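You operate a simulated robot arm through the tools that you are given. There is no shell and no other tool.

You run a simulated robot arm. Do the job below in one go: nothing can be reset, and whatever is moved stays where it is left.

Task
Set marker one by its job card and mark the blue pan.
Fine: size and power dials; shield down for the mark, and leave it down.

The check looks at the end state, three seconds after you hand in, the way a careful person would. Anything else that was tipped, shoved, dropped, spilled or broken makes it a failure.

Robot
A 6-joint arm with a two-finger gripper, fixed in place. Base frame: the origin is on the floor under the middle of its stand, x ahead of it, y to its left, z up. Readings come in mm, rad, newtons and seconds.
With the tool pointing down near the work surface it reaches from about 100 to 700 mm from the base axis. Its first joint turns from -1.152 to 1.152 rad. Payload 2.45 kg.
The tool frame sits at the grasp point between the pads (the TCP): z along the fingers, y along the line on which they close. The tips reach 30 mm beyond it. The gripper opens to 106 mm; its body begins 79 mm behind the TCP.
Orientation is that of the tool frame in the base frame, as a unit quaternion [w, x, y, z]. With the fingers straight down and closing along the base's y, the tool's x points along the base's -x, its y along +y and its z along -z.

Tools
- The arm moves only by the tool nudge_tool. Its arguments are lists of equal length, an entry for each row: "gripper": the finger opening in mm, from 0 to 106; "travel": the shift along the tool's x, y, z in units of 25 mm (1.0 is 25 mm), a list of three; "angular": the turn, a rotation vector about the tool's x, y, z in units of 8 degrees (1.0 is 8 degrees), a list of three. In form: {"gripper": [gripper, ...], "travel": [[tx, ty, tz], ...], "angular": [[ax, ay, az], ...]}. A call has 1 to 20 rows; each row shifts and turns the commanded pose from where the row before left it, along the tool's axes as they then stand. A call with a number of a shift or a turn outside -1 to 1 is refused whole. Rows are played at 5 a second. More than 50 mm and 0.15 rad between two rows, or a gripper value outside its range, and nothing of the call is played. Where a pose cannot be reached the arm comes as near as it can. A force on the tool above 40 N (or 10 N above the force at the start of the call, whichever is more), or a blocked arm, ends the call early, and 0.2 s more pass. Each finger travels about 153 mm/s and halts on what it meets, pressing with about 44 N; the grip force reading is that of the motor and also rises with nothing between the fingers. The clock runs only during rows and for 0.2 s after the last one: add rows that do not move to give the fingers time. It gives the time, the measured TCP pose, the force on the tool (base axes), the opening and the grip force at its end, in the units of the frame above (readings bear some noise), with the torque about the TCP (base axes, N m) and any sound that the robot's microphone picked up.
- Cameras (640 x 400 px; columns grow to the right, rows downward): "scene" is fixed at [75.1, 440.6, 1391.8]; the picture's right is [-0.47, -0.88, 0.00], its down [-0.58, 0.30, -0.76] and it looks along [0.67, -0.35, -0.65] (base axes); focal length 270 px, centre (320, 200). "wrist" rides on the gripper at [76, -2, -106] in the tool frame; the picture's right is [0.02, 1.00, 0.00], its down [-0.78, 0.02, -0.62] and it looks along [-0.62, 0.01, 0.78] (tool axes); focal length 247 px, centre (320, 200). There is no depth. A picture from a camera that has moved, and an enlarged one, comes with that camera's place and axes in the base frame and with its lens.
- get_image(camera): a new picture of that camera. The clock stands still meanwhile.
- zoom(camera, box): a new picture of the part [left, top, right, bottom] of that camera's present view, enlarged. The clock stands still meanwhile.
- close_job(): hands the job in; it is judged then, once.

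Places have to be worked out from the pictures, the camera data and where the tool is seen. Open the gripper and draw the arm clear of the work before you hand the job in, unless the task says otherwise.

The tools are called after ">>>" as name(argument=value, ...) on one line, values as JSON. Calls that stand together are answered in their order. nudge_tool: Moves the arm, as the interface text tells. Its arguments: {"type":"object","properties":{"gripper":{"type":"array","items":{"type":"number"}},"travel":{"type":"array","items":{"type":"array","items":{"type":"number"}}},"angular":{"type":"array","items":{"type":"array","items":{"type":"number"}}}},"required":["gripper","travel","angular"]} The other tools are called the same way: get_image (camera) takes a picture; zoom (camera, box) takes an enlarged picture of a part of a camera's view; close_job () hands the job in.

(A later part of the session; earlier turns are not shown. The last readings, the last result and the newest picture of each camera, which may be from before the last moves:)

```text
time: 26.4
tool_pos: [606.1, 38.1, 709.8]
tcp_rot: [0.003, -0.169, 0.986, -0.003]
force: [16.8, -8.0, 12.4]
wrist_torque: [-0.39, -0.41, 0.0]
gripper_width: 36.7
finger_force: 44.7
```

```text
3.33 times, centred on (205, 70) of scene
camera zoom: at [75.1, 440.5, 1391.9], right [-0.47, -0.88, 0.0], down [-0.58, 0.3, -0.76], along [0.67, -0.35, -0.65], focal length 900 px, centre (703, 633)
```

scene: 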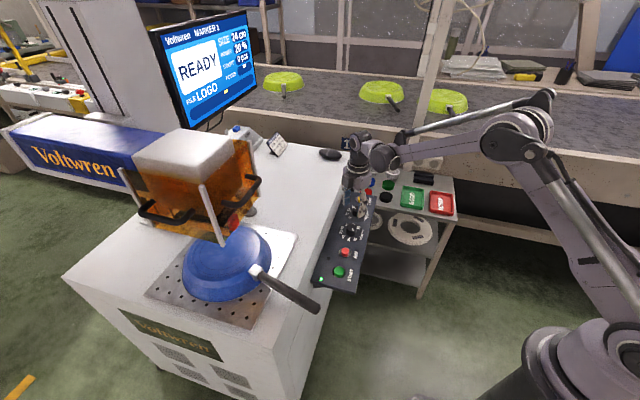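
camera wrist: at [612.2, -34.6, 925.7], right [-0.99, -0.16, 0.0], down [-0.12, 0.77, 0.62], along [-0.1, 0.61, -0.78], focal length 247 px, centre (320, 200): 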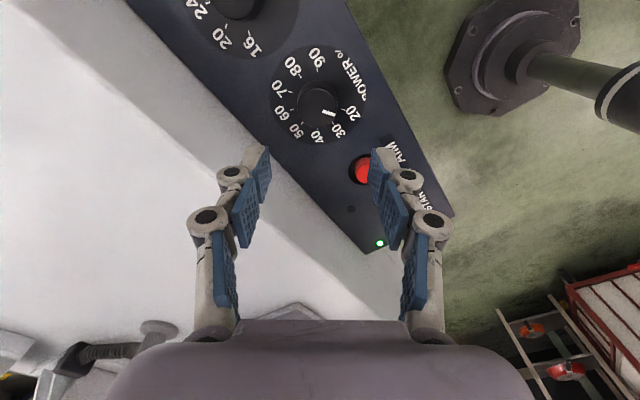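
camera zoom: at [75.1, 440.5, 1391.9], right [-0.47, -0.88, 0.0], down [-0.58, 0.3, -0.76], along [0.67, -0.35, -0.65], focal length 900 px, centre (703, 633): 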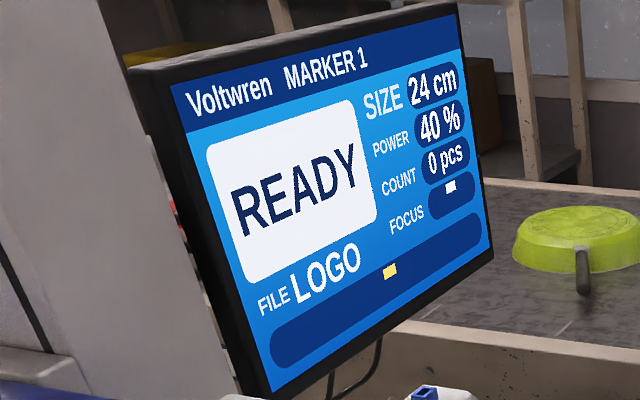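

The display now reads 40 % after 78°. I turn the final 30° with a small shift to relieve the side load.

>>> nudge_tool(gripper=[28, 28, 28, 28, 28, 28, 28], travel=[[-0.03, -0.02, -0.01], [0, 0, 0], [0, 0, 0], [0, 0, 0], [0, 0, 0], [0, 0, 0], [0, 0, 0]], angular=[[0, 0, 0], [0, 0, 0.75], [0, 0, 0.75], [0, 0, 0.75], [0, 0, 0.75], [0, 0, 0.75], [0, 0, 0]])

>>> zoom(camera="scene", box=[140, 10, 270, 130])

>>> zoom(camera="wrist", box=[240, 80, 400, 230])

```text
time: 28.0
tool_pos: [604.8, 36.7, 708.5]
tcp_rot: [0.002, 0.093, 0.996, -0.003]
force: [16.1, -18.0, 15.4]
wrist_torque: [-0.34, 0.06, -0.01]
gripper_width: 36.8
finger_force: 45.2
```

```text
3.33 times, centred on (205, 70) of scene
camera zoom: at [75.1, 440.3, 1392.0], right [-0.47, -0.88, 0.0], down [-0.58, 0.3, -0.76], along [0.67, -0.35, -0.65], focal length 900 px, centre (703, 633)
```

zoom: 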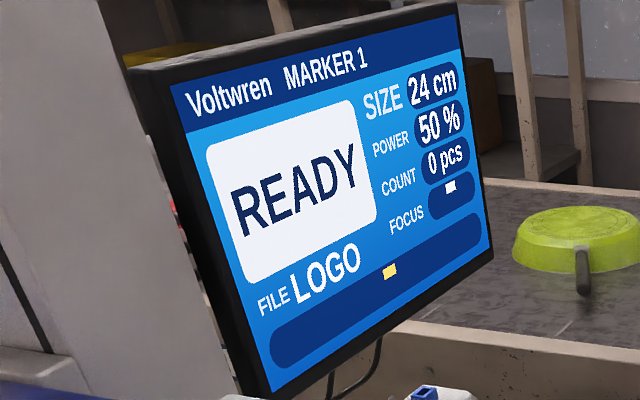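

```text
2.67 times, centred on (320, 155) of wrist
camera zoom: at [530.5, 50.2, 816.4], right [0.16, 0.99, -0.01], down [0.77, -0.12, 0.63], along [0.62, -0.11, -0.78], focal length 659 px, centre (320, 320)
```

zoom: 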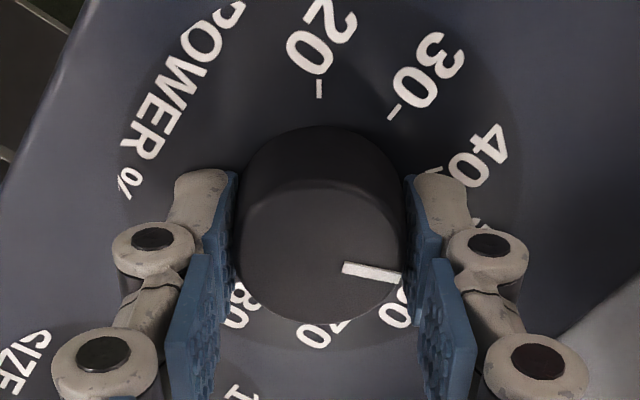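

The screen shows 24 cm and 50 %, matching the card. I release and lift straight up, then look at the pointer.

>>> nudge_tool(gripper=[42, 50, 54, 54, 54, 54, 54, 54, 54], travel=[[0, 0, 0], [0, 0, 0], [0, 0, 0], [0, 0, -0.6], [0, 0, -1], [0, 0, -1], [0, 0, -1], [0, 0, -1], [0, 0, 0]], angular=[[0, 0, 0], [0, 0, 0], [0, 0, 0], [0, 0, 0], [0, 0, 0], [0, 0, 0], [0, 0, 0], [0, 0, 0], [0, 0, 0]])

>>> zoom(camera="wrist", box=[240, 30, 400, 160])

>>> zoom(camera="scene", box=[140, 10, 270, 130])

>>> get_image(camera="wrist")

```text
time: 30.0
tool_pos: [604.0, 40.6, 825.6]
tcp_rot: [0.001, 0.091, 0.996, -0.001]
force: [-1.0, -0.6, 0.5]
wrist_torque: [0.0, -0.02, 0.0]
gripper_width: 54.0
finger_force: 0.1
```

```text
3.08 times, centred on (320, 95) of wrist
camera zoom: at [529.8, 52.8, 932.3], right [0.16, 0.99, 0.0], down [0.77, -0.12, 0.62], along [0.61, -0.1, -0.78], focal length 760 px, centre (320, 523)
```

zoom: 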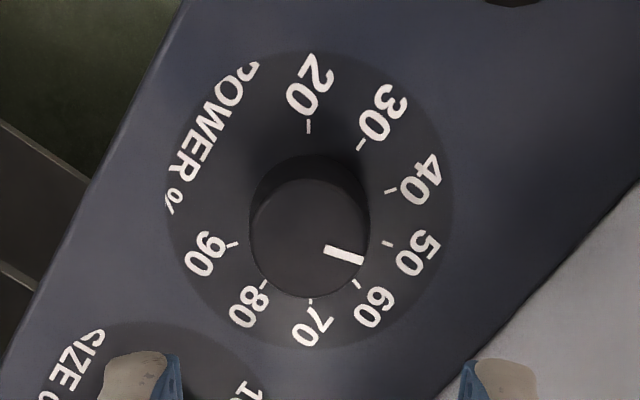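

```text
3.33 times, centred on (205, 70) of scene
camera zoom: at [75.1, 440.6, 1391.8], right [-0.47, -0.88, 0.0], down [-0.58, 0.3, -0.76], along [0.67, -0.35, -0.65], focal length 900 px, centre (703, 633)
```

zoom: 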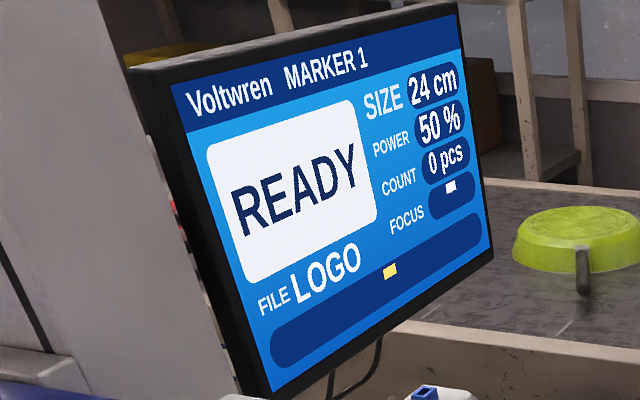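

```text
taken
camera wrist: at [529.8, 52.8, 932.3], right [0.16, 0.99, 0.0], down [0.77, -0.12, 0.62], along [0.61, -0.1, -0.78], focal length 247 px, centre (320, 200)
```

wrist: 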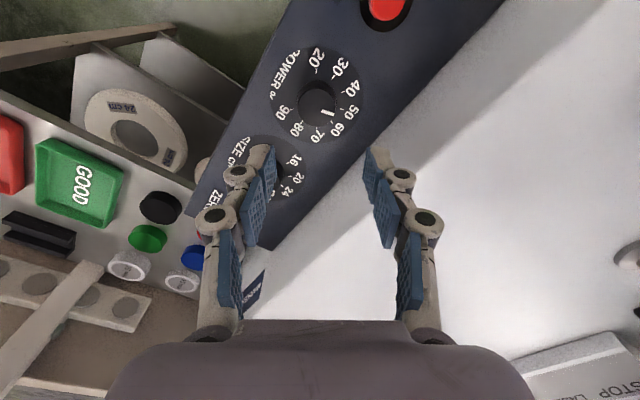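

Both dials are set: the POWER pointer sits on 50 just as it sat on 20 before. Before the shield I look closer at the FOCUS field on the screen, the column scale and the shield.

>>> zoom(camera="scene", box=[205, 50, 265, 105])

>>> zoom(camera="scene", box=[190, 170, 290, 260])

>>> zoom(camera="scene", box=[110, 120, 210, 240])

>>> zoom(camera="scene", box=[80, 280, 230, 400])

```text
7.27 times, centred on (235, 78) of scene
camera zoom: at [75.1, 440.6, 1391.8], right [-0.47, -0.88, 0.0], down [-0.58, 0.3, -0.76], along [0.67, -0.35, -0.65], focal length 1963 px, centre (938, 1091)
```

zoom: 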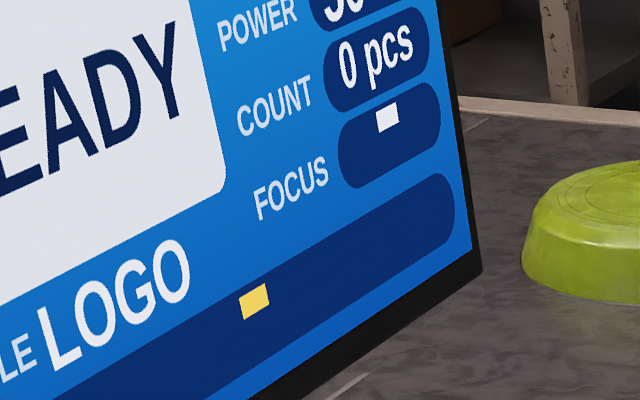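

```text
4.44 times, centred on (240, 215) of scene
camera zoom: at [75.1, 440.6, 1391.8], right [-0.47, -0.88, 0.0], down [-0.58, 0.3, -0.76], along [0.67, -0.35, -0.65], focal length 1200 px, centre (676, 133)
```

zoom: 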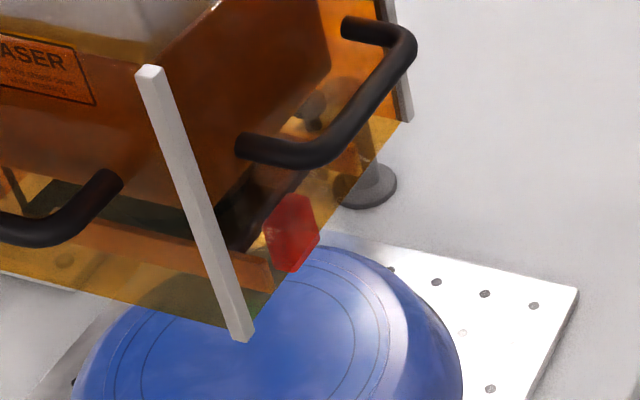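

```text
3.33 times, centred on (160, 180) of scene
camera zoom: at [75.1, 440.6, 1391.8], right [-0.47, -0.88, 0.0], down [-0.58, 0.3, -0.76], along [0.67, -0.35, -0.65], focal length 900 px, centre (853, 267)
```

zoom: 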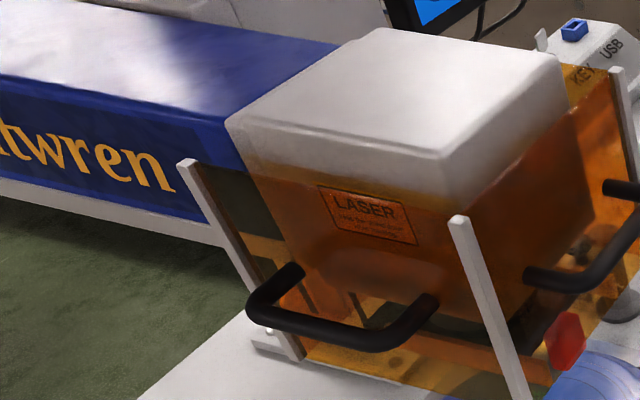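

```text
3.33 times, centred on (155, 340) of scene
camera zoom: at [75.1, 440.6, 1391.8], right [-0.47, -0.88, 0.0], down [-0.58, 0.3, -0.76], along [0.67, -0.35, -0.65], focal length 900 px, centre (870, -267)
```

zoom: 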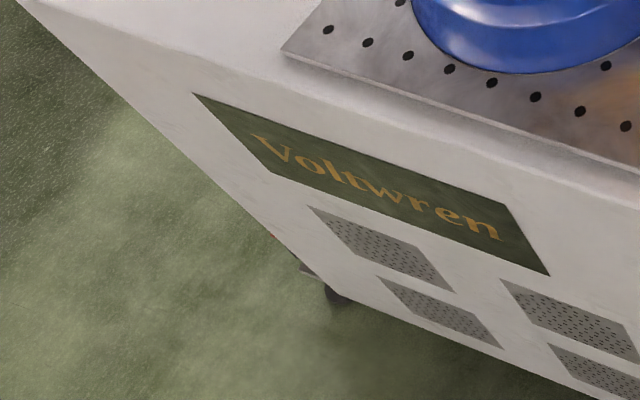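

Both settings match the card; FOCUS shows only a bar marker and is not on the card, so I leave it. The shield handle facing the robot works out at about (512, 369, 1054) with its bar along the 45° direction. I raise the arm, yaw to −45°, close the fingers and move toward it for a look.

>>> nudge_tool(gripper=[54, 54, 54, 54, 40, 30, 20, 10, 0, 0, 0, 0, 0, 0, 0, 0, 0, 0, 0, 0], travel=[[0, 0, -1], [0, 0, -1], [0, 0, -1], [0, 0, -1], [0, 0, -1], [0, 0, -1], [0, 0, -1], [0, 0, -1], [0, 0, -1], [0, 0, -1], [0, 0, -1], [0, 0, -1], [0, 0, -1], [-0.35, 1, 0], [-0.35, 1, 0], [-0.35, 1, 0], [-0.35, 1, 0], [-0.35, 1, 0], [-0.35, 1, 0], [0, 0, 0]], angular=[[0, 0, 0], [0, 0, 0], [0, 0, -0.99], [0, 0, -0.99], [0, 0, -0.99], [0, 0, -0.99], [0, 0, -0.99], [0, 0, -0.99], [0, 0, -0.99], [0, 0, 0], [0, 0, 0], [0, 0, 0], [0, 0, 0], [0, 0, 0], [0, 0, 0], [0, 0, 0], [0, 0, 0], [0, 0, 0], [0, 0, 0], [0, 0, 0]])

>>> get_image(camera="wrist")

>>> get_image(camera="scene")

```text
time: 34.2
tool_pos: [533.3, 184.3, 1137.4]
tcp_rot: [0.0, -0.383, 0.924, -0.001]
force: [-0.3, -0.1, 0.3]
wrist_torque: [0.01, 0.04, 0.02]
gripper_width: 0.0
finger_force: 28.7
out of reach, approached as far as the arm can: row 13
```

```text
taken
camera wrist: at [480.9, 129.2, 1245.1], right [-0.72, 0.69, 0.0], down [0.54, 0.57, 0.62], along [0.43, 0.45, -0.78], focal length 247 px, centre (320, 200)
```

wrist: 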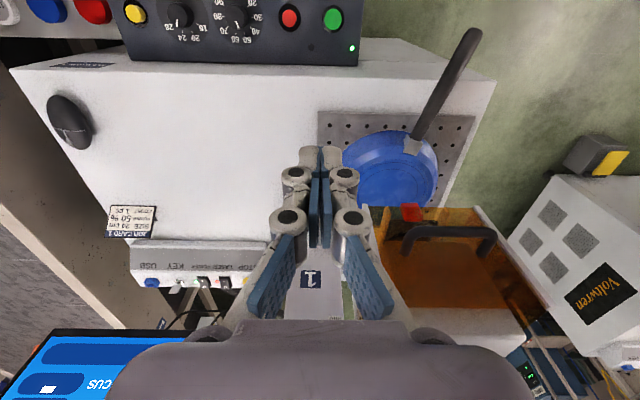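

```text
taken
```

scene: 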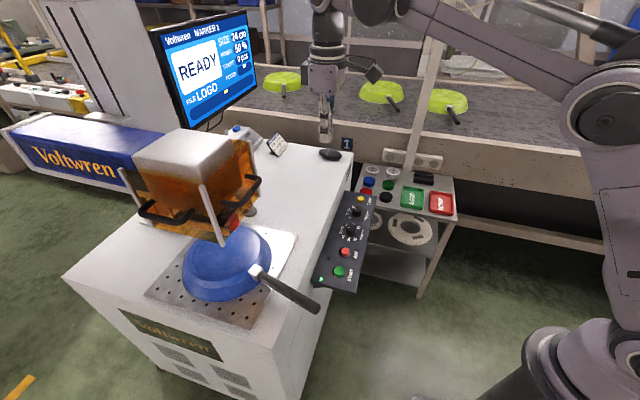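

The wrist camera now sees the shield handle from above. I zoom to locate it well.

>>> zoom(camera="wrist", box=[340, 130, 560, 330])

>>> zoom(camera="wrist", box=[270, 250, 360, 330])

```text
2.00 times, centred on (450, 230) of wrist
camera zoom: at [480.9, 129.2, 1245.1], right [-0.72, 0.69, 0.0], down [0.54, 0.57, 0.62], along [0.43, 0.45, -0.78], focal length 494 px, centre (60, 140)
```

zoom: 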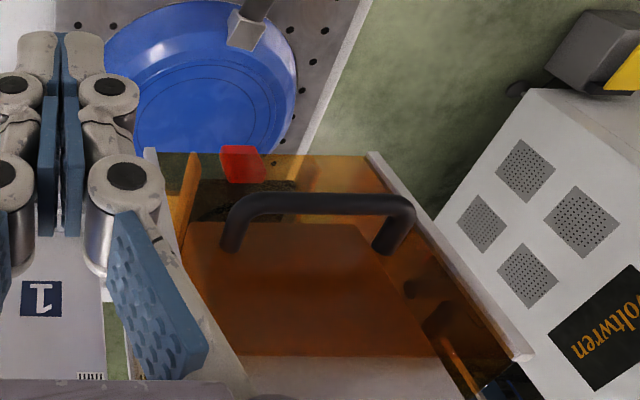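

```text
5.00 times, centred on (315, 290) of wrist
camera zoom: at [480.9, 129.2, 1245.1], right [-0.72, 0.69, 0.0], down [0.54, 0.57, 0.62], along [0.43, 0.45, -0.78], focal length 1235 px, centre (345, -250)
```

zoom: 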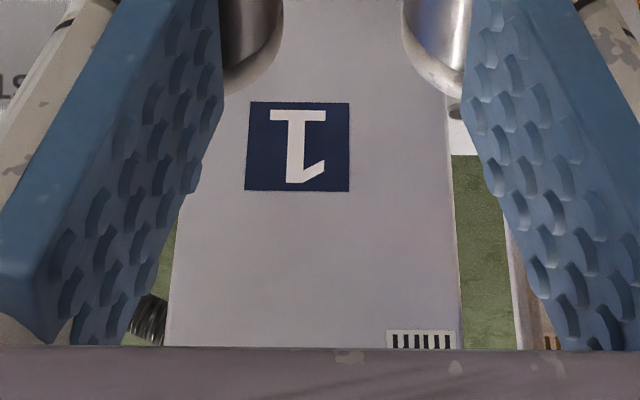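

The bar centre is confirmed at e1≈100, z≈1055 — base about (511, 369) — running parallel to the finger-closing line. I'll push it down from above with closed fingers, tilted 25° so the gripper body leans away from the shield; first I move to 20 mm above it.

>>> nudge_tool(gripper=[0, 0, 0, 0, 0, 0, 0, 0, 0, 0, 0], travel=[[0, 1, 0], [0, 1, 0], [0, 1, 0], [0, 1, 0], [0, 0.925, 0], [0, 0.925, 0], [-0.795, 0, 0.6725], [-0.795, 0, 0.6725], [-0.795, 0, 0.6725], [-0.795, 0, 0.6725], [0, 0, 0]], angular=[[0, -0.78, 0], [0, -0.78, 0], [0, -0.78, 0], [0, -0.78, 0], [0, 0, 0], [0, 0, 0], [0, 0, 0], [0, 0, 0], [0, 0, 0], [0, 0, 0], [0, 0, 0]])

>>> get_image(camera="wrist")

>>> get_image(camera="scene")

```text
time: 36.6
tool_pos: [499.3, 356.5, 1110.8]
tcp_rot: [0.2, -0.374, 0.902, 0.082]
force: [0.2, 0.1, -0.2]
wrist_torque: [-0.04, 0.0, -0.04]
gripper_width: 0.0
finger_force: 28.2
```

```text
taken
camera wrist: at [420.9, 275.5, 1175.8], right [-0.72, 0.69, -0.01], down [0.3, 0.33, 0.89], along [0.62, 0.64, -0.45], focal length 247 px, centre (320, 200)
```

wrist: 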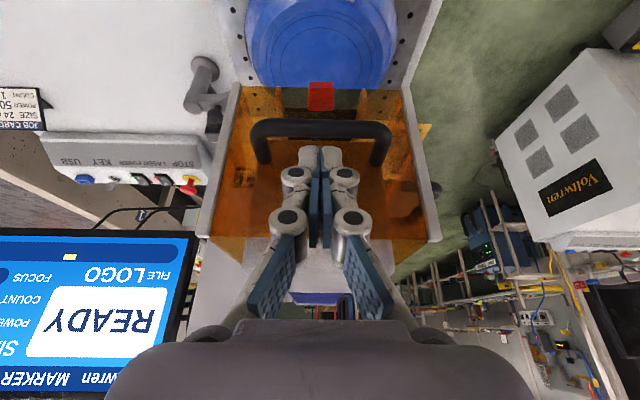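

```text
taken
```

scene: 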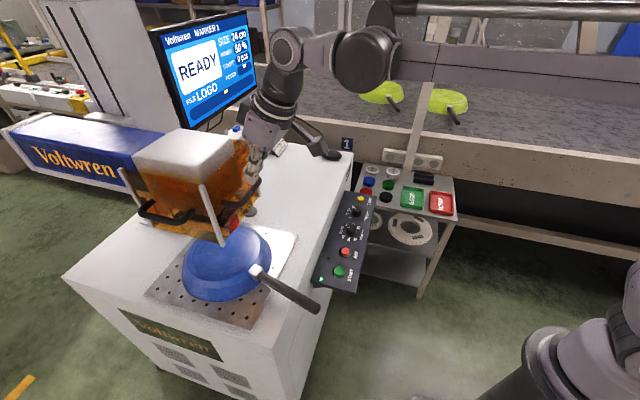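

The tips hover above and slightly shield-side of the bar. I zoom in both views to check the alignment before pushing.

>>> zoom(camera="wrist", box=[240, 80, 400, 200])

>>> zoom(camera="scene", box=[200, 80, 330, 240])

```text
3.33 times, centred on (320, 140) of wrist
camera zoom: at [420.9, 275.5, 1175.8], right [-0.72, 0.69, -0.01], down [0.3, 0.33, 0.89], along [0.62, 0.64, -0.45], focal length 823 px, centre (320, 400)
```

zoom: 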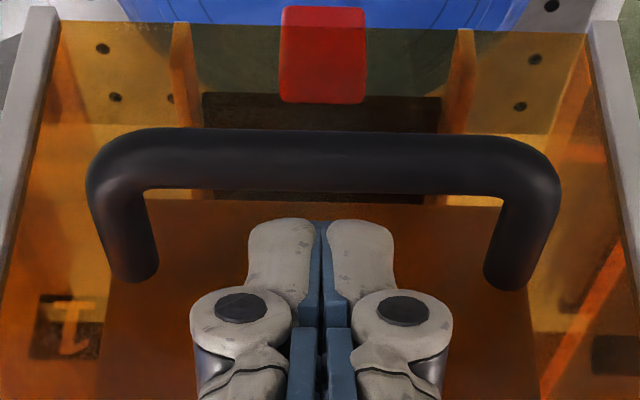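

```text
2.50 times, centred on (265, 160) of scene
camera zoom: at [75.1, 440.7, 1391.8], right [-0.47, -0.88, 0.0], down [-0.58, 0.3, -0.76], along [0.67, -0.35, -0.65], focal length 675 px, centre (458, 300)
```

zoom: 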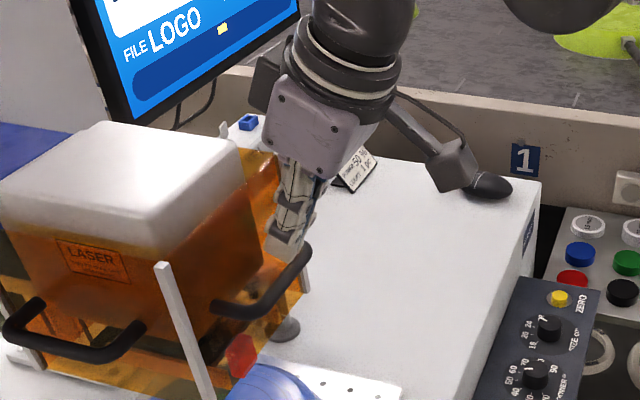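

The bar centre recalculates to e2≈621.6, z≈1054.7, and the tip face sits right over it. I descend to contact and push on down in 4 mm rows.

>>> nudge_tool(gripper=[0, 0, 0, 0, 0, 0, 0, 0, 0, 0, 0, 0, 0, 0], travel=[[-0.109, 0, 0.05], [0.1265, 0, 0.272], [0.1265, 0, 0.272], [0.0675, 0, 0.145], [0.0675, 0, 0.145], [0.0675, 0, 0.145], [0.0675, 0, 0.145], [0.0675, 0, 0.145], [0.0675, 0, 0.145], [0.0675, 0, 0.145], [0.0675, 0, 0.145], [0.0675, 0, 0.145], [0.0675, 0, 0.145], [0, 0, 0]], angular=[[0, 0, 0], [0, 0, 0], [0, 0, 0], [0, 0, 0], [0, 0, 0], [0, 0, 0], [0, 0, 0], [0, 0, 0], [0, 0, 0], [0, 0, 0], [0, 0, 0], [0, 0, 0], [0, 0, 0], [0, 0, 0]])

>>> get_image(camera="wrist")

>>> zoom(camera="scene", box=[110, 80, 330, 260])

```text
time: 39.6
tool_pos: [501.7, 359.4, 1055.7]
tcp_rot: [0.201, -0.374, 0.902, 0.082]
force: [-0.1, 0.8, 1.1]
wrist_torque: [-0.01, -0.03, -0.03]
gripper_width: 0.0
finger_force: 28.4
```

```text
taken
camera wrist: at [423.3, 277.8, 1121.0], right [-0.72, 0.69, -0.01], down [0.3, 0.33, 0.89], along [0.62, 0.64, -0.45], focal length 247 px, centre (320, 200)
```

wrist: 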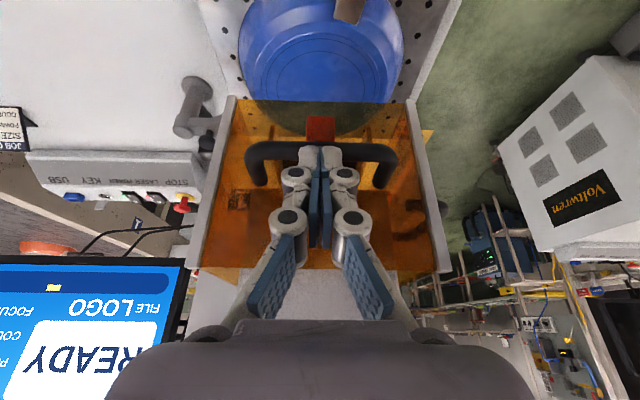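

```text
2.22 times, centred on (220, 170) of scene
camera zoom: at [75.0, 440.6, 1391.8], right [-0.47, -0.88, 0.0], down [-0.58, 0.3, -0.76], along [0.67, -0.35, -0.65], focal length 600 px, centre (542, 267)
```

zoom: 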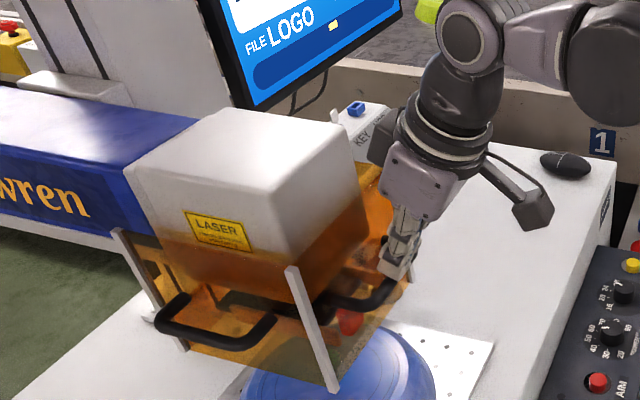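

The shield is following the push smoothly (force only ~1 N). I keep pushing down another 60 mm.

>>> nudge_tool(gripper=[0, 0, 0, 0, 0, 0, 0, 0, 0, 0, 0, 0, 0, 0, 0, 0], travel=[[0.0675, 0, 0.145], [0.0675, 0, 0.145], [0.0675, 0, 0.145], [0.0675, 0, 0.145], [0.0675, 0, 0.145], [0.0675, 0, 0.145], [0.0675, 0, 0.145], [0.0675, 0, 0.145], [0.0675, 0, 0.145], [0.0675, 0, 0.145], [0.0675, 0, 0.145], [0.0675, 0, 0.145], [0.0675, 0, 0.145], [0.0675, 0, 0.145], [0.0675, 0, 0.145], [0, 0, 0]], angular=[[0, 0, 0], [0, 0, 0], [0, 0, 0], [0, 0, 0], [0, 0, 0], [0, 0, 0], [0, 0, 0], [0, 0, 0], [0, 0, 0], [0, 0, 0], [0, 0, 0], [0, 0, 0], [0, 0, 0], [0, 0, 0], [0, 0, 0], [0, 0, 0]])

>>> get_image(camera="wrist")

>>> zoom(camera="scene", box=[110, 100, 330, 320])

```text
time: 43.0
tool_pos: [502.0, 357.8, 997.7]
tcp_rot: [0.2, -0.375, 0.901, 0.083]
force: [-0.6, -0.3, 0.8]
wrist_torque: [0.0, 0.03, 0.03]
gripper_width: 0.1
finger_force: 28.6
```

```text
taken
camera wrist: at [423.2, 277.0, 1061.4], right [-0.72, 0.69, -0.01], down [0.3, 0.33, 0.89], along [0.62, 0.64, -0.45], focal length 247 px, centre (320, 200)
```

wrist: 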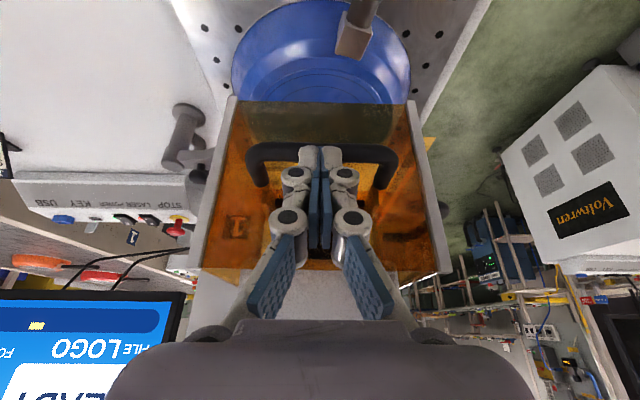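

```text
1.82 times, centred on (220, 210) of scene
camera zoom: at [75.0, 440.6, 1391.8], right [-0.47, -0.88, 0.0], down [-0.58, 0.3, -0.76], along [0.67, -0.35, -0.65], focal length 491 px, centre (502, 182)
```

zoom: 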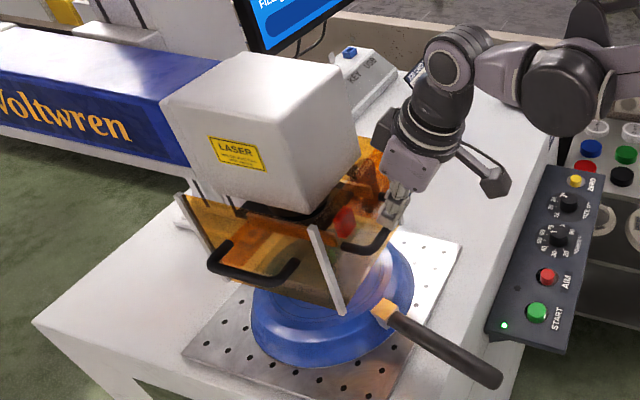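

The shield is about 90 mm down and clear of the head; its lower edge is nearing the pan. I continue in shorter calls to watch for the end stop.

>>> nudge_tool(gripper=[0, 0, 0, 0, 0, 0, 0, 0], travel=[[0.0675, 0, 0.145], [0.0675, 0, 0.145], [0.0675, 0, 0.145], [0.0675, 0, 0.145], [0.0675, 0, 0.145], [0.0675, 0, 0.145], [0.0675, 0, 0.145], [0, 0, 0]], angular=[[0, 0, 0], [0, 0, 0], [0, 0, 0], [0, 0, 0], [0, 0, 0], [0, 0, 0], [0, 0, 0], [0, 0, 0]])

>>> zoom(camera="scene", box=[130, 140, 310, 320])

>>> get_image(camera="wrist")

```text
time: 44.8
tool_pos: [501.1, 358.6, 969.4]
tcp_rot: [0.2, -0.375, 0.901, 0.083]
force: [-0.6, 0.6, 0.4]
wrist_torque: [0.01, 0.01, -0.02]
gripper_width: 0.4
finger_force: 28.9
```

```text
2.22 times, centred on (220, 230) of scene
camera zoom: at [75.0, 440.6, 1391.8], right [-0.47, -0.88, 0.0], down [-0.58, 0.3, -0.76], along [0.67, -0.35, -0.65], focal length 600 px, centre (542, 133)
```

zoom: 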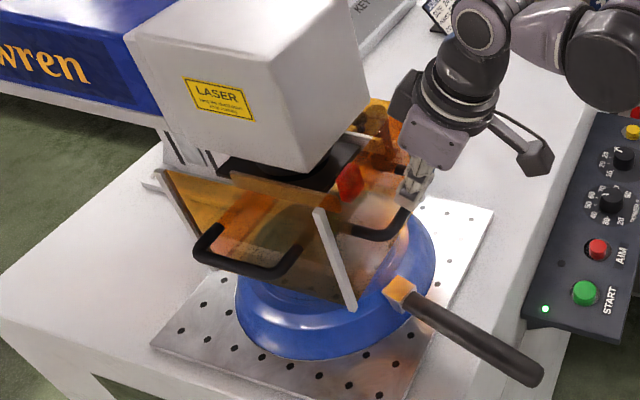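

```text
taken
camera wrist: at [422.9, 276.8, 1034.4], right [-0.72, 0.69, -0.01], down [0.3, 0.33, 0.89], along [0.62, 0.64, -0.45], focal length 247 px, centre (320, 200)
```

wrist: 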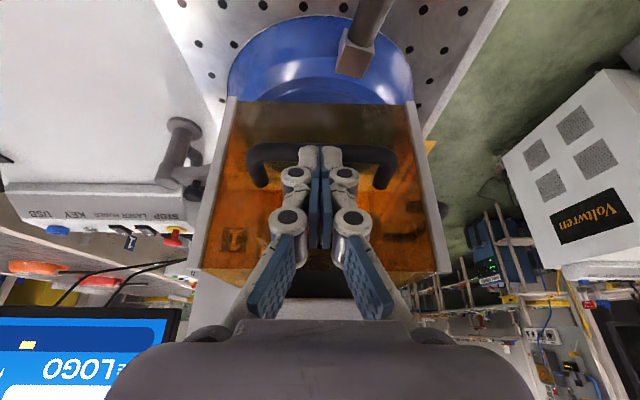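

The shield's lower edge is now about 25 mm above the pan base. I continue with only a few rows per call.

>>> nudge_tool(gripper=[0, 0, 0, 0, 0], travel=[[0.0675, 0, 0.145], [0.0675, 0, 0.145], [0.0675, 0, 0.145], [0.0675, 0, 0.145], [0, 0, 0]], angular=[[0, 0, 0], [0, 0, 0], [0, 0, 0], [0, 0, 0], [0, 0, 0]])

>>> zoom(camera="scene", box=[150, 180, 290, 310])

>>> zoom(camera="scene", box=[140, 10, 270, 130])

```text
time: 45.8
tool_pos: [501.6, 357.8, 957.2]
tcp_rot: [0.202, -0.374, 0.901, 0.082]
force: [-6.9, -5.7, 18.0]
wrist_torque: [-0.02, 0.07, 0.07]
gripper_width: 5.9
finger_force: 28.6
stopped in row 5: the force on the tool passed its limit at 46 N (the readings are from after the stop); the commanded pose is now the measured one
```

```text
3.08 times, centred on (220, 245) of scene
camera zoom: at [74.6, 440.3, 1392.0], right [-0.47, -0.88, 0.0], down [-0.58, 0.3, -0.76], along [0.67, -0.35, -0.65], focal length 830 px, centre (628, 62)
```

zoom: 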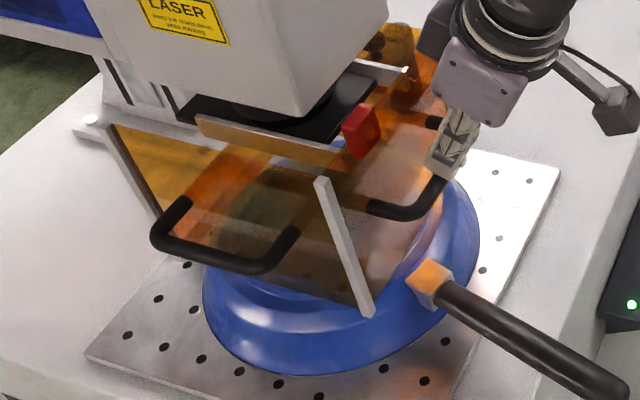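

```text
3.33 times, centred on (205, 70) of scene
camera zoom: at [74.6, 440.3, 1392.0], right [-0.47, -0.88, 0.0], down [-0.58, 0.3, -0.76], along [0.67, -0.35, -0.65], focal length 900 px, centre (703, 633)
```

zoom: 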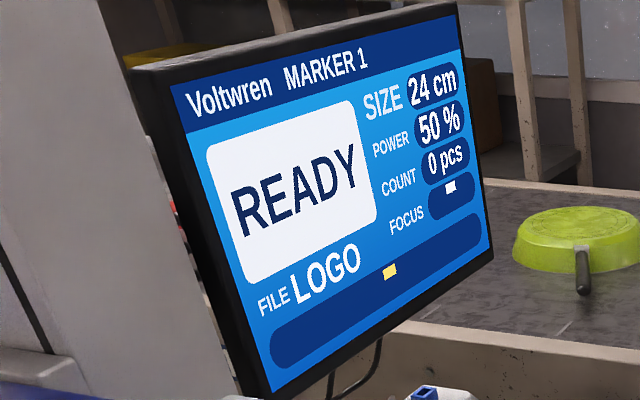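

The push met a firm stop at 46 N, after about 131 mm of shield travel. I back the fingers off and check that the shield stays down and whether it is on its stop or the pan.

>>> nudge_tool(gripper=[0, 0, 0, 0, 0], travel=[[0, 0, -0.3], [0, 0, -0.7], [0, 0, -1], [0, 0, -1], [0, 0, 0]], angular=[[0, 0, 0], [0, 0, 0], [0, 0, 0], [0, 0, 0], [0, 0, 0]])

>>> get_image(camera="wrist")

>>> zoom(camera="scene", box=[150, 180, 290, 310])

```text
time: 47.0
tool_pos: [479.2, 337.4, 1026.0]
tcp_rot: [0.202, -0.374, 0.902, 0.082]
force: [0.3, -0.2, 0.8]
wrist_torque: [0.02, 0.0, 0.02]
gripper_width: 0.0
finger_force: 28.2
```

```text
taken
camera wrist: at [401.3, 256.0, 1089.6], right [-0.72, 0.69, -0.01], down [0.3, 0.33, 0.9], along [0.62, 0.64, -0.45], focal length 247 px, centre (320, 200)
```

wrist: 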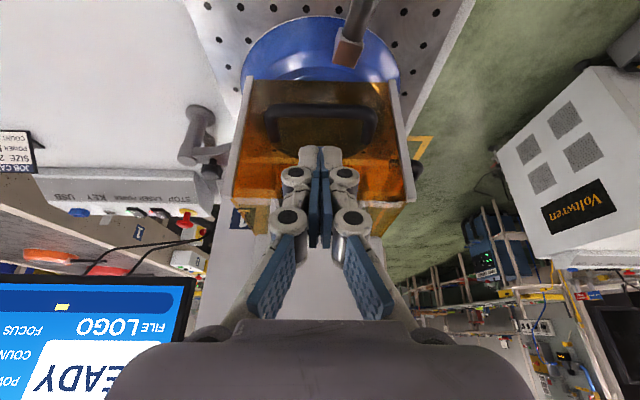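

```text
3.08 times, centred on (220, 245) of scene
camera zoom: at [75.1, 440.6, 1391.8], right [-0.47, -0.88, 0.0], down [-0.58, 0.3, -0.76], along [0.67, -0.35, -0.65], focal length 830 px, centre (628, 62)
```

zoom: 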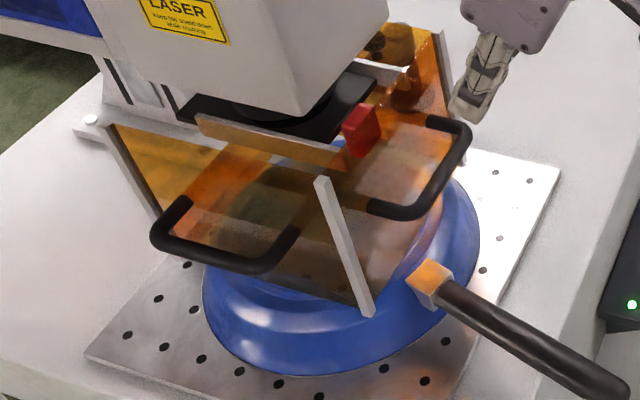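

The shield stays down by itself with its lower edge near z≈837. I compare the pan with the first picture, to make sure it did not move.

>>> zoom(camera="scene", box=[130, 200, 330, 340])

>>> zoom(camera="wrist", box=[220, 0, 430, 150])

>>> zoom(camera="scene", box=[310, 230, 370, 300])

```text
2.86 times, centred on (230, 270) of scene
camera zoom: at [75.1, 440.6, 1391.8], right [-0.47, -0.88, 0.0], down [-0.58, 0.3, -0.76], along [0.67, -0.35, -0.65], focal length 771 px, centre (577, 0)
```

zoom: 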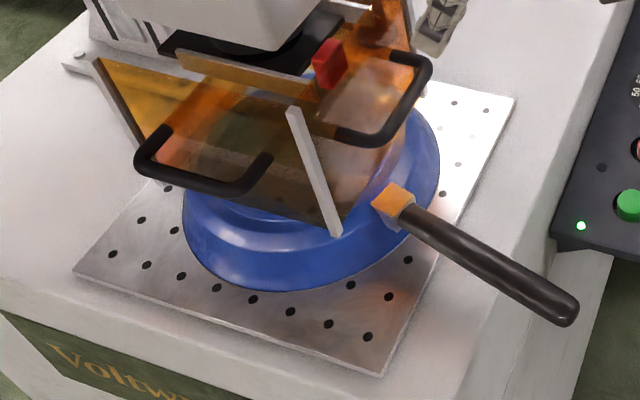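

```text
2.67 times, centred on (325, 75) of wrist
camera zoom: at [401.3, 256.0, 1089.6], right [-0.72, 0.69, -0.01], down [0.3, 0.33, 0.9], along [0.62, 0.64, -0.45], focal length 659 px, centre (307, 533)
```

zoom: 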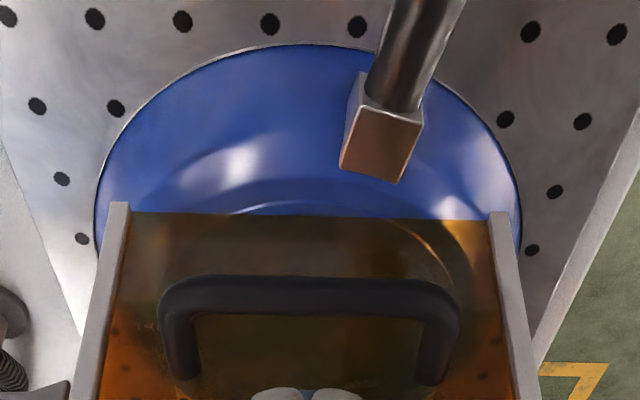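

```text
5.71 times, centred on (340, 265) of scene
camera zoom: at [75.1, 440.6, 1391.8], right [-0.47, -0.88, 0.0], down [-0.58, 0.3, -0.76], along [0.67, -0.35, -0.65], focal length 1542 px, centre (206, -171)
```

zoom: 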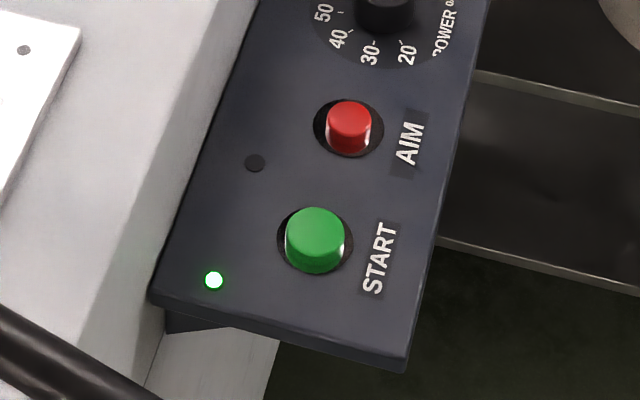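

The pan has not moved (handle end and base are at the same pixels) and the shield is down. Now START, about (481.5, 162): I back away from the shield, untilt to vertical and move above the button.

>>> nudge_tool(gripper=[0, 0, 0, 0, 0, 0, 0, 0, 0, 0, 0, 0, 0, 0, 0, 0, 0, 0, 0], travel=[[0.9, -0.5, -0.42], [0.9, -0.5, -0.42], [0.9, -0.5, -0.42], [0.9, -0.5, -0.42], [0, -0.78, 0], [0, -0.78, 0], [0, -0.78, 0], [0, -0.78, 0], [0.92, 0, 0], [0, 0, 1], [0, 0, 1], [0, 0, 1], [0, 0, 1], [0, 0, 1], [0, 0, 1], [0, 0, 1], [0, 0, 1], [0, 0, 1], [0, 0, 0]], angular=[[0, 0, 0], [0, 0, 0], [0, 0, 0], [0, 0, 0], [0, 0.78, 0], [0, 0.78, 0], [0, 0.78, 0], [0, 0.78, 0], [0, 0, 0], [0, 0, 0], [0, 0, 0], [0, 0, 0], [0, 0, 0], [0, 0, 0], [0, 0, 0], [0, 0, 0], [0, 0, 0], [0, 0, 0], [0, 0, 0]])

>>> get_image(camera="wrist")

>>> get_image(camera="scene")

```text
time: 51.0
tool_pos: [483.9, 157.8, 799.4]
tcp_rot: [0.003, -0.383, 0.924, -0.001]
force: [0.3, 1.1, -0.7]
wrist_torque: [-0.01, -0.02, -0.01]
gripper_width: 0.1
finger_force: 28.5
```

```text
taken
camera wrist: at [432.7, 103.2, 907.3], right [-0.72, 0.69, 0.0], down [0.54, 0.57, 0.62], along [0.43, 0.45, -0.78], focal length 247 px, centre (320, 200)
```

wrist: 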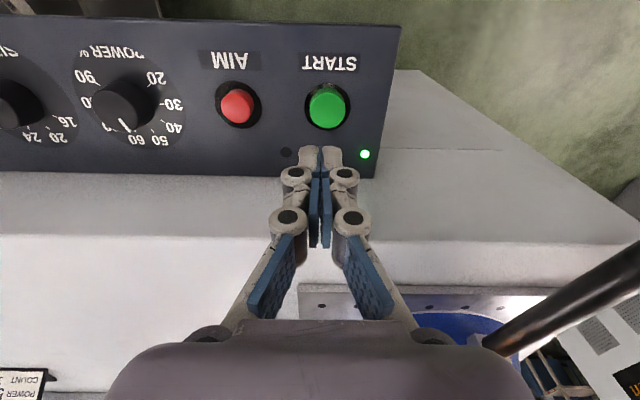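

```text
taken
```

scene: 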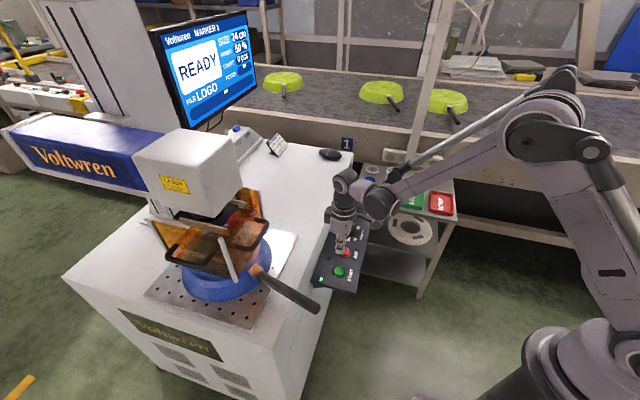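

The tool hovers above the START area with the pan handle well clear. I zoom to fix the button centre.

>>> zoom(camera="wrist", box=[250, 50, 410, 190])

>>> zoom(camera="wrist", box=[0, 30, 200, 180])

```text
2.86 times, centred on (330, 120) of wrist
camera zoom: at [432.7, 103.2, 907.3], right [-0.72, 0.69, 0.0], down [0.54, 0.57, 0.62], along [0.43, 0.45, -0.78], focal length 706 px, centre (291, 429)
```

zoom: 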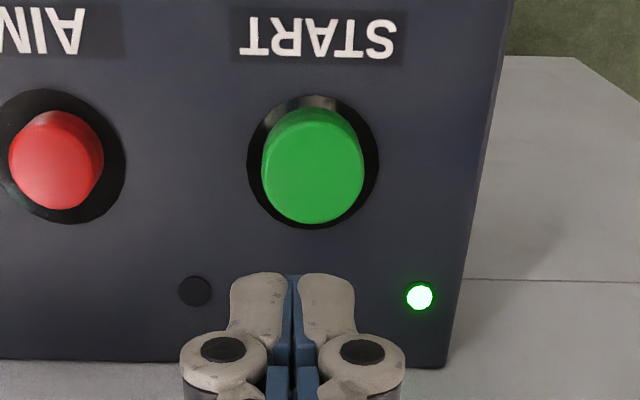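

```text
2.67 times, centred on (100, 105) of wrist
camera zoom: at [432.7, 103.2, 907.3], right [-0.72, 0.69, 0.0], down [0.54, 0.57, 0.62], along [0.43, 0.45, -0.78], focal length 659 px, centre (907, 453)
```

zoom: 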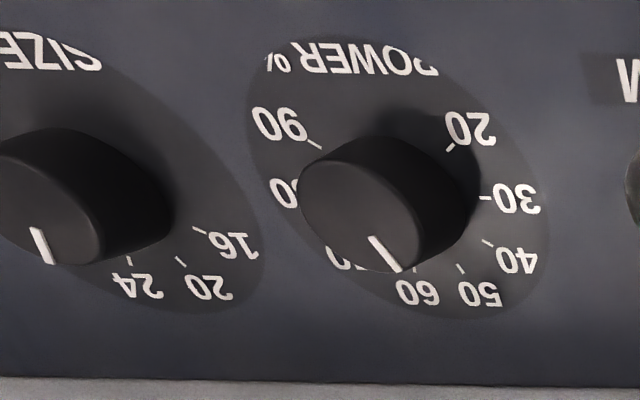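

START is 6.7 mm along +tool-y from the tool axis and 32 mm wide, with its top around z≈680–687. I centre over it and descend to just above the cap.

>>> nudge_tool(gripper=[0, 0, 0, 0, 0], travel=[[0, 0.27, 0.6], [0, 0, 0.9], [0, 0, 0.9], [0, 0, 0.6], [0, 0, 0]], angular=[[0, 0, 0], [0, 0, 0], [0, 0, 0], [0, 0, 0], [0, 0, 0]])

>>> zoom(camera="wrist", box=[240, 80, 400, 230])

>>> zoom(camera="scene", box=[300, 200, 400, 310])

```text
time: 52.2
tool_pos: [479.6, 164.3, 726.6]
tcp_rot: [0.002, -0.382, 0.924, -0.001]
force: [0.9, 0.5, -0.2]
wrist_torque: [0.01, 0.01, 0.01]
gripper_width: 0.0
finger_force: 28.5
```

```text
2.67 times, centred on (320, 155) of wrist
camera zoom: at [427.4, 108.9, 833.2], right [-0.72, 0.69, 0.0], down [0.54, 0.57, 0.62], along [0.43, 0.45, -0.78], focal length 659 px, centre (320, 320)
```

zoom: 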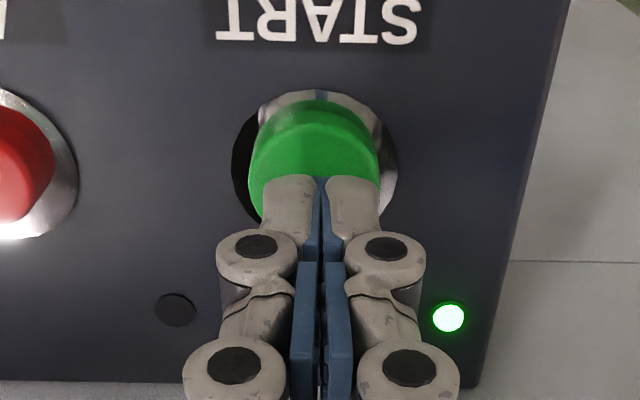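

```text
3.64 times, centred on (350, 255) of scene
camera zoom: at [75.0, 440.6, 1391.8], right [-0.47, -0.88, 0.0], down [-0.58, 0.3, -0.76], along [0.67, -0.35, -0.65], focal length 982 px, centre (211, 0)
```

zoom: 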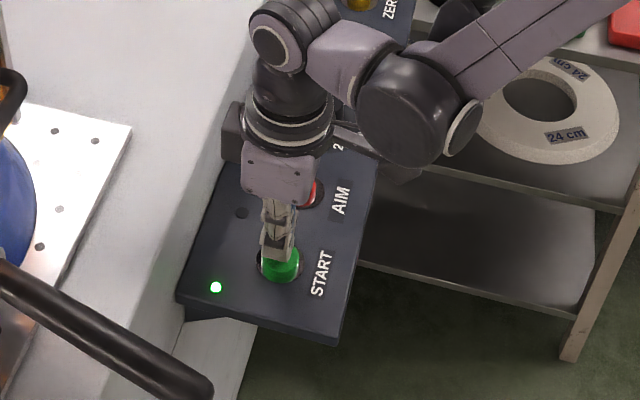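

The tips are centred over START, with tip z≈697. I lower in small rows to touch and press.

>>> nudge_tool(gripper=[0, 0, 0, 0, 0, 0, 0], travel=[[0, 0, 0.1], [0, 0, 0.1], [0, 0, 0.08], [0, 0, 0.06], [0, 0, 0.06], [0, 0, 0.06], [0, 0, 0]], angular=[[0, 0, 0], [0, 0, 0], [0, 0, 0], [0, 0, 0], [0, 0, 0], [0, 0, 0], [0, 0, 0]])

>>> zoom(camera="scene", box=[140, 10, 270, 130])

>>> zoom(camera="wrist", box=[240, 80, 400, 230])

```text
time: 53.8
tool_pos: [478.8, 164.3, 713.5]
tcp_rot: [0.001, -0.383, 0.924, -0.001]
force: [-0.1, 0.2, 4.0]
wrist_torque: [0.02, 0.04, -0.02]
gripper_width: 6.0
finger_force: 28.5
heard: click
```

```text
3.33 times, centred on (205, 70) of scene
camera zoom: at [75.0, 440.6, 1391.8], right [-0.47, -0.88, 0.0], down [-0.58, 0.3, -0.76], along [0.67, -0.35, -0.65], focal length 900 px, centre (703, 633)
```

zoom: 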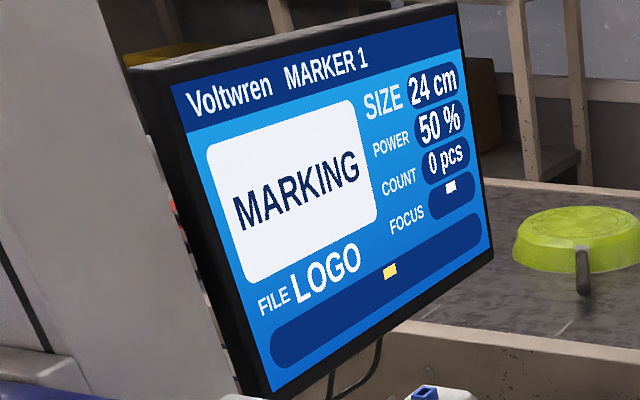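

```text
2.67 times, centred on (320, 155) of wrist
camera zoom: at [427.6, 109.6, 820.0], right [-0.72, 0.69, 0.0], down [0.54, 0.57, 0.62], along [0.43, 0.45, -0.78], focal length 659 px, centre (320, 320)
```

zoom: 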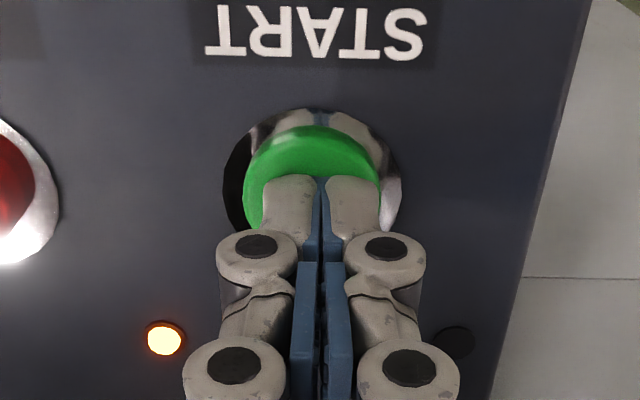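

A click, and the screen shows MARKING with the amber lamp on. I lift straight off the button once and wait clear of it while the mark runs.

>>> nudge_tool(gripper=[0, 0, 0, 0, 0, 0, 0, 0, 0, 0, 0, 0, 0, 0, 0], travel=[[0, 0, -0.5], [0, 0, -1], [0, 0, -1], [0, 0, -1], [0, 0, -1], [0, 0, 0], [0, 0, 0], [0, 0, 0], [0, 0, 0], [0, 0, 0], [0, 0, 0], [0, 0, 0], [0, 0, 0], [0, 0, 0], [0, 0, 0]], angular=[[0, 0, 0], [0, 0, 0], [0, 0, 0], [0, 0, 0], [0, 0, 0], [0, 0, 0], [0, 0, 0], [0, 0, 0], [0, 0, 0], [0, 0, 0], [0, 0, 0], [0, 0, 0], [0, 0, 0], [0, 0, 0], [0, 0, 0]])

>>> zoom(camera="scene", box=[140, 10, 270, 130])

>>> get_image(camera="scene")

```text
time: 57.0
tool_pos: [479.3, 163.6, 826.4]
tcp_rot: [0.002, -0.383, 0.924, -0.001]
force: [-0.2, 0.2, -0.7]
wrist_torque: [0.02, 0.0, 0.02]
gripper_width: 0.0
finger_force: 29.1
```

```text
3.33 times, centred on (205, 70) of scene
camera zoom: at [75.1, 440.6, 1391.8], right [-0.47, -0.88, 0.0], down [-0.58, 0.3, -0.76], along [0.67, -0.35, -0.65], focal length 900 px, centre (703, 633)
```

zoom: 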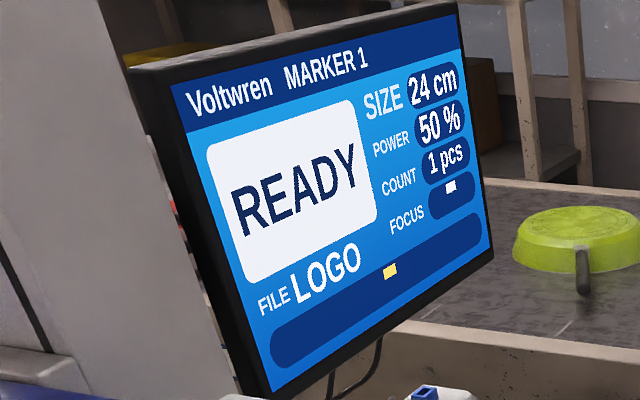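

```text
taken
```

scene: 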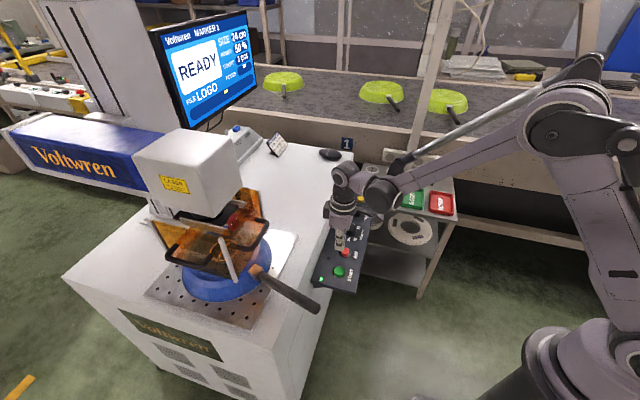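

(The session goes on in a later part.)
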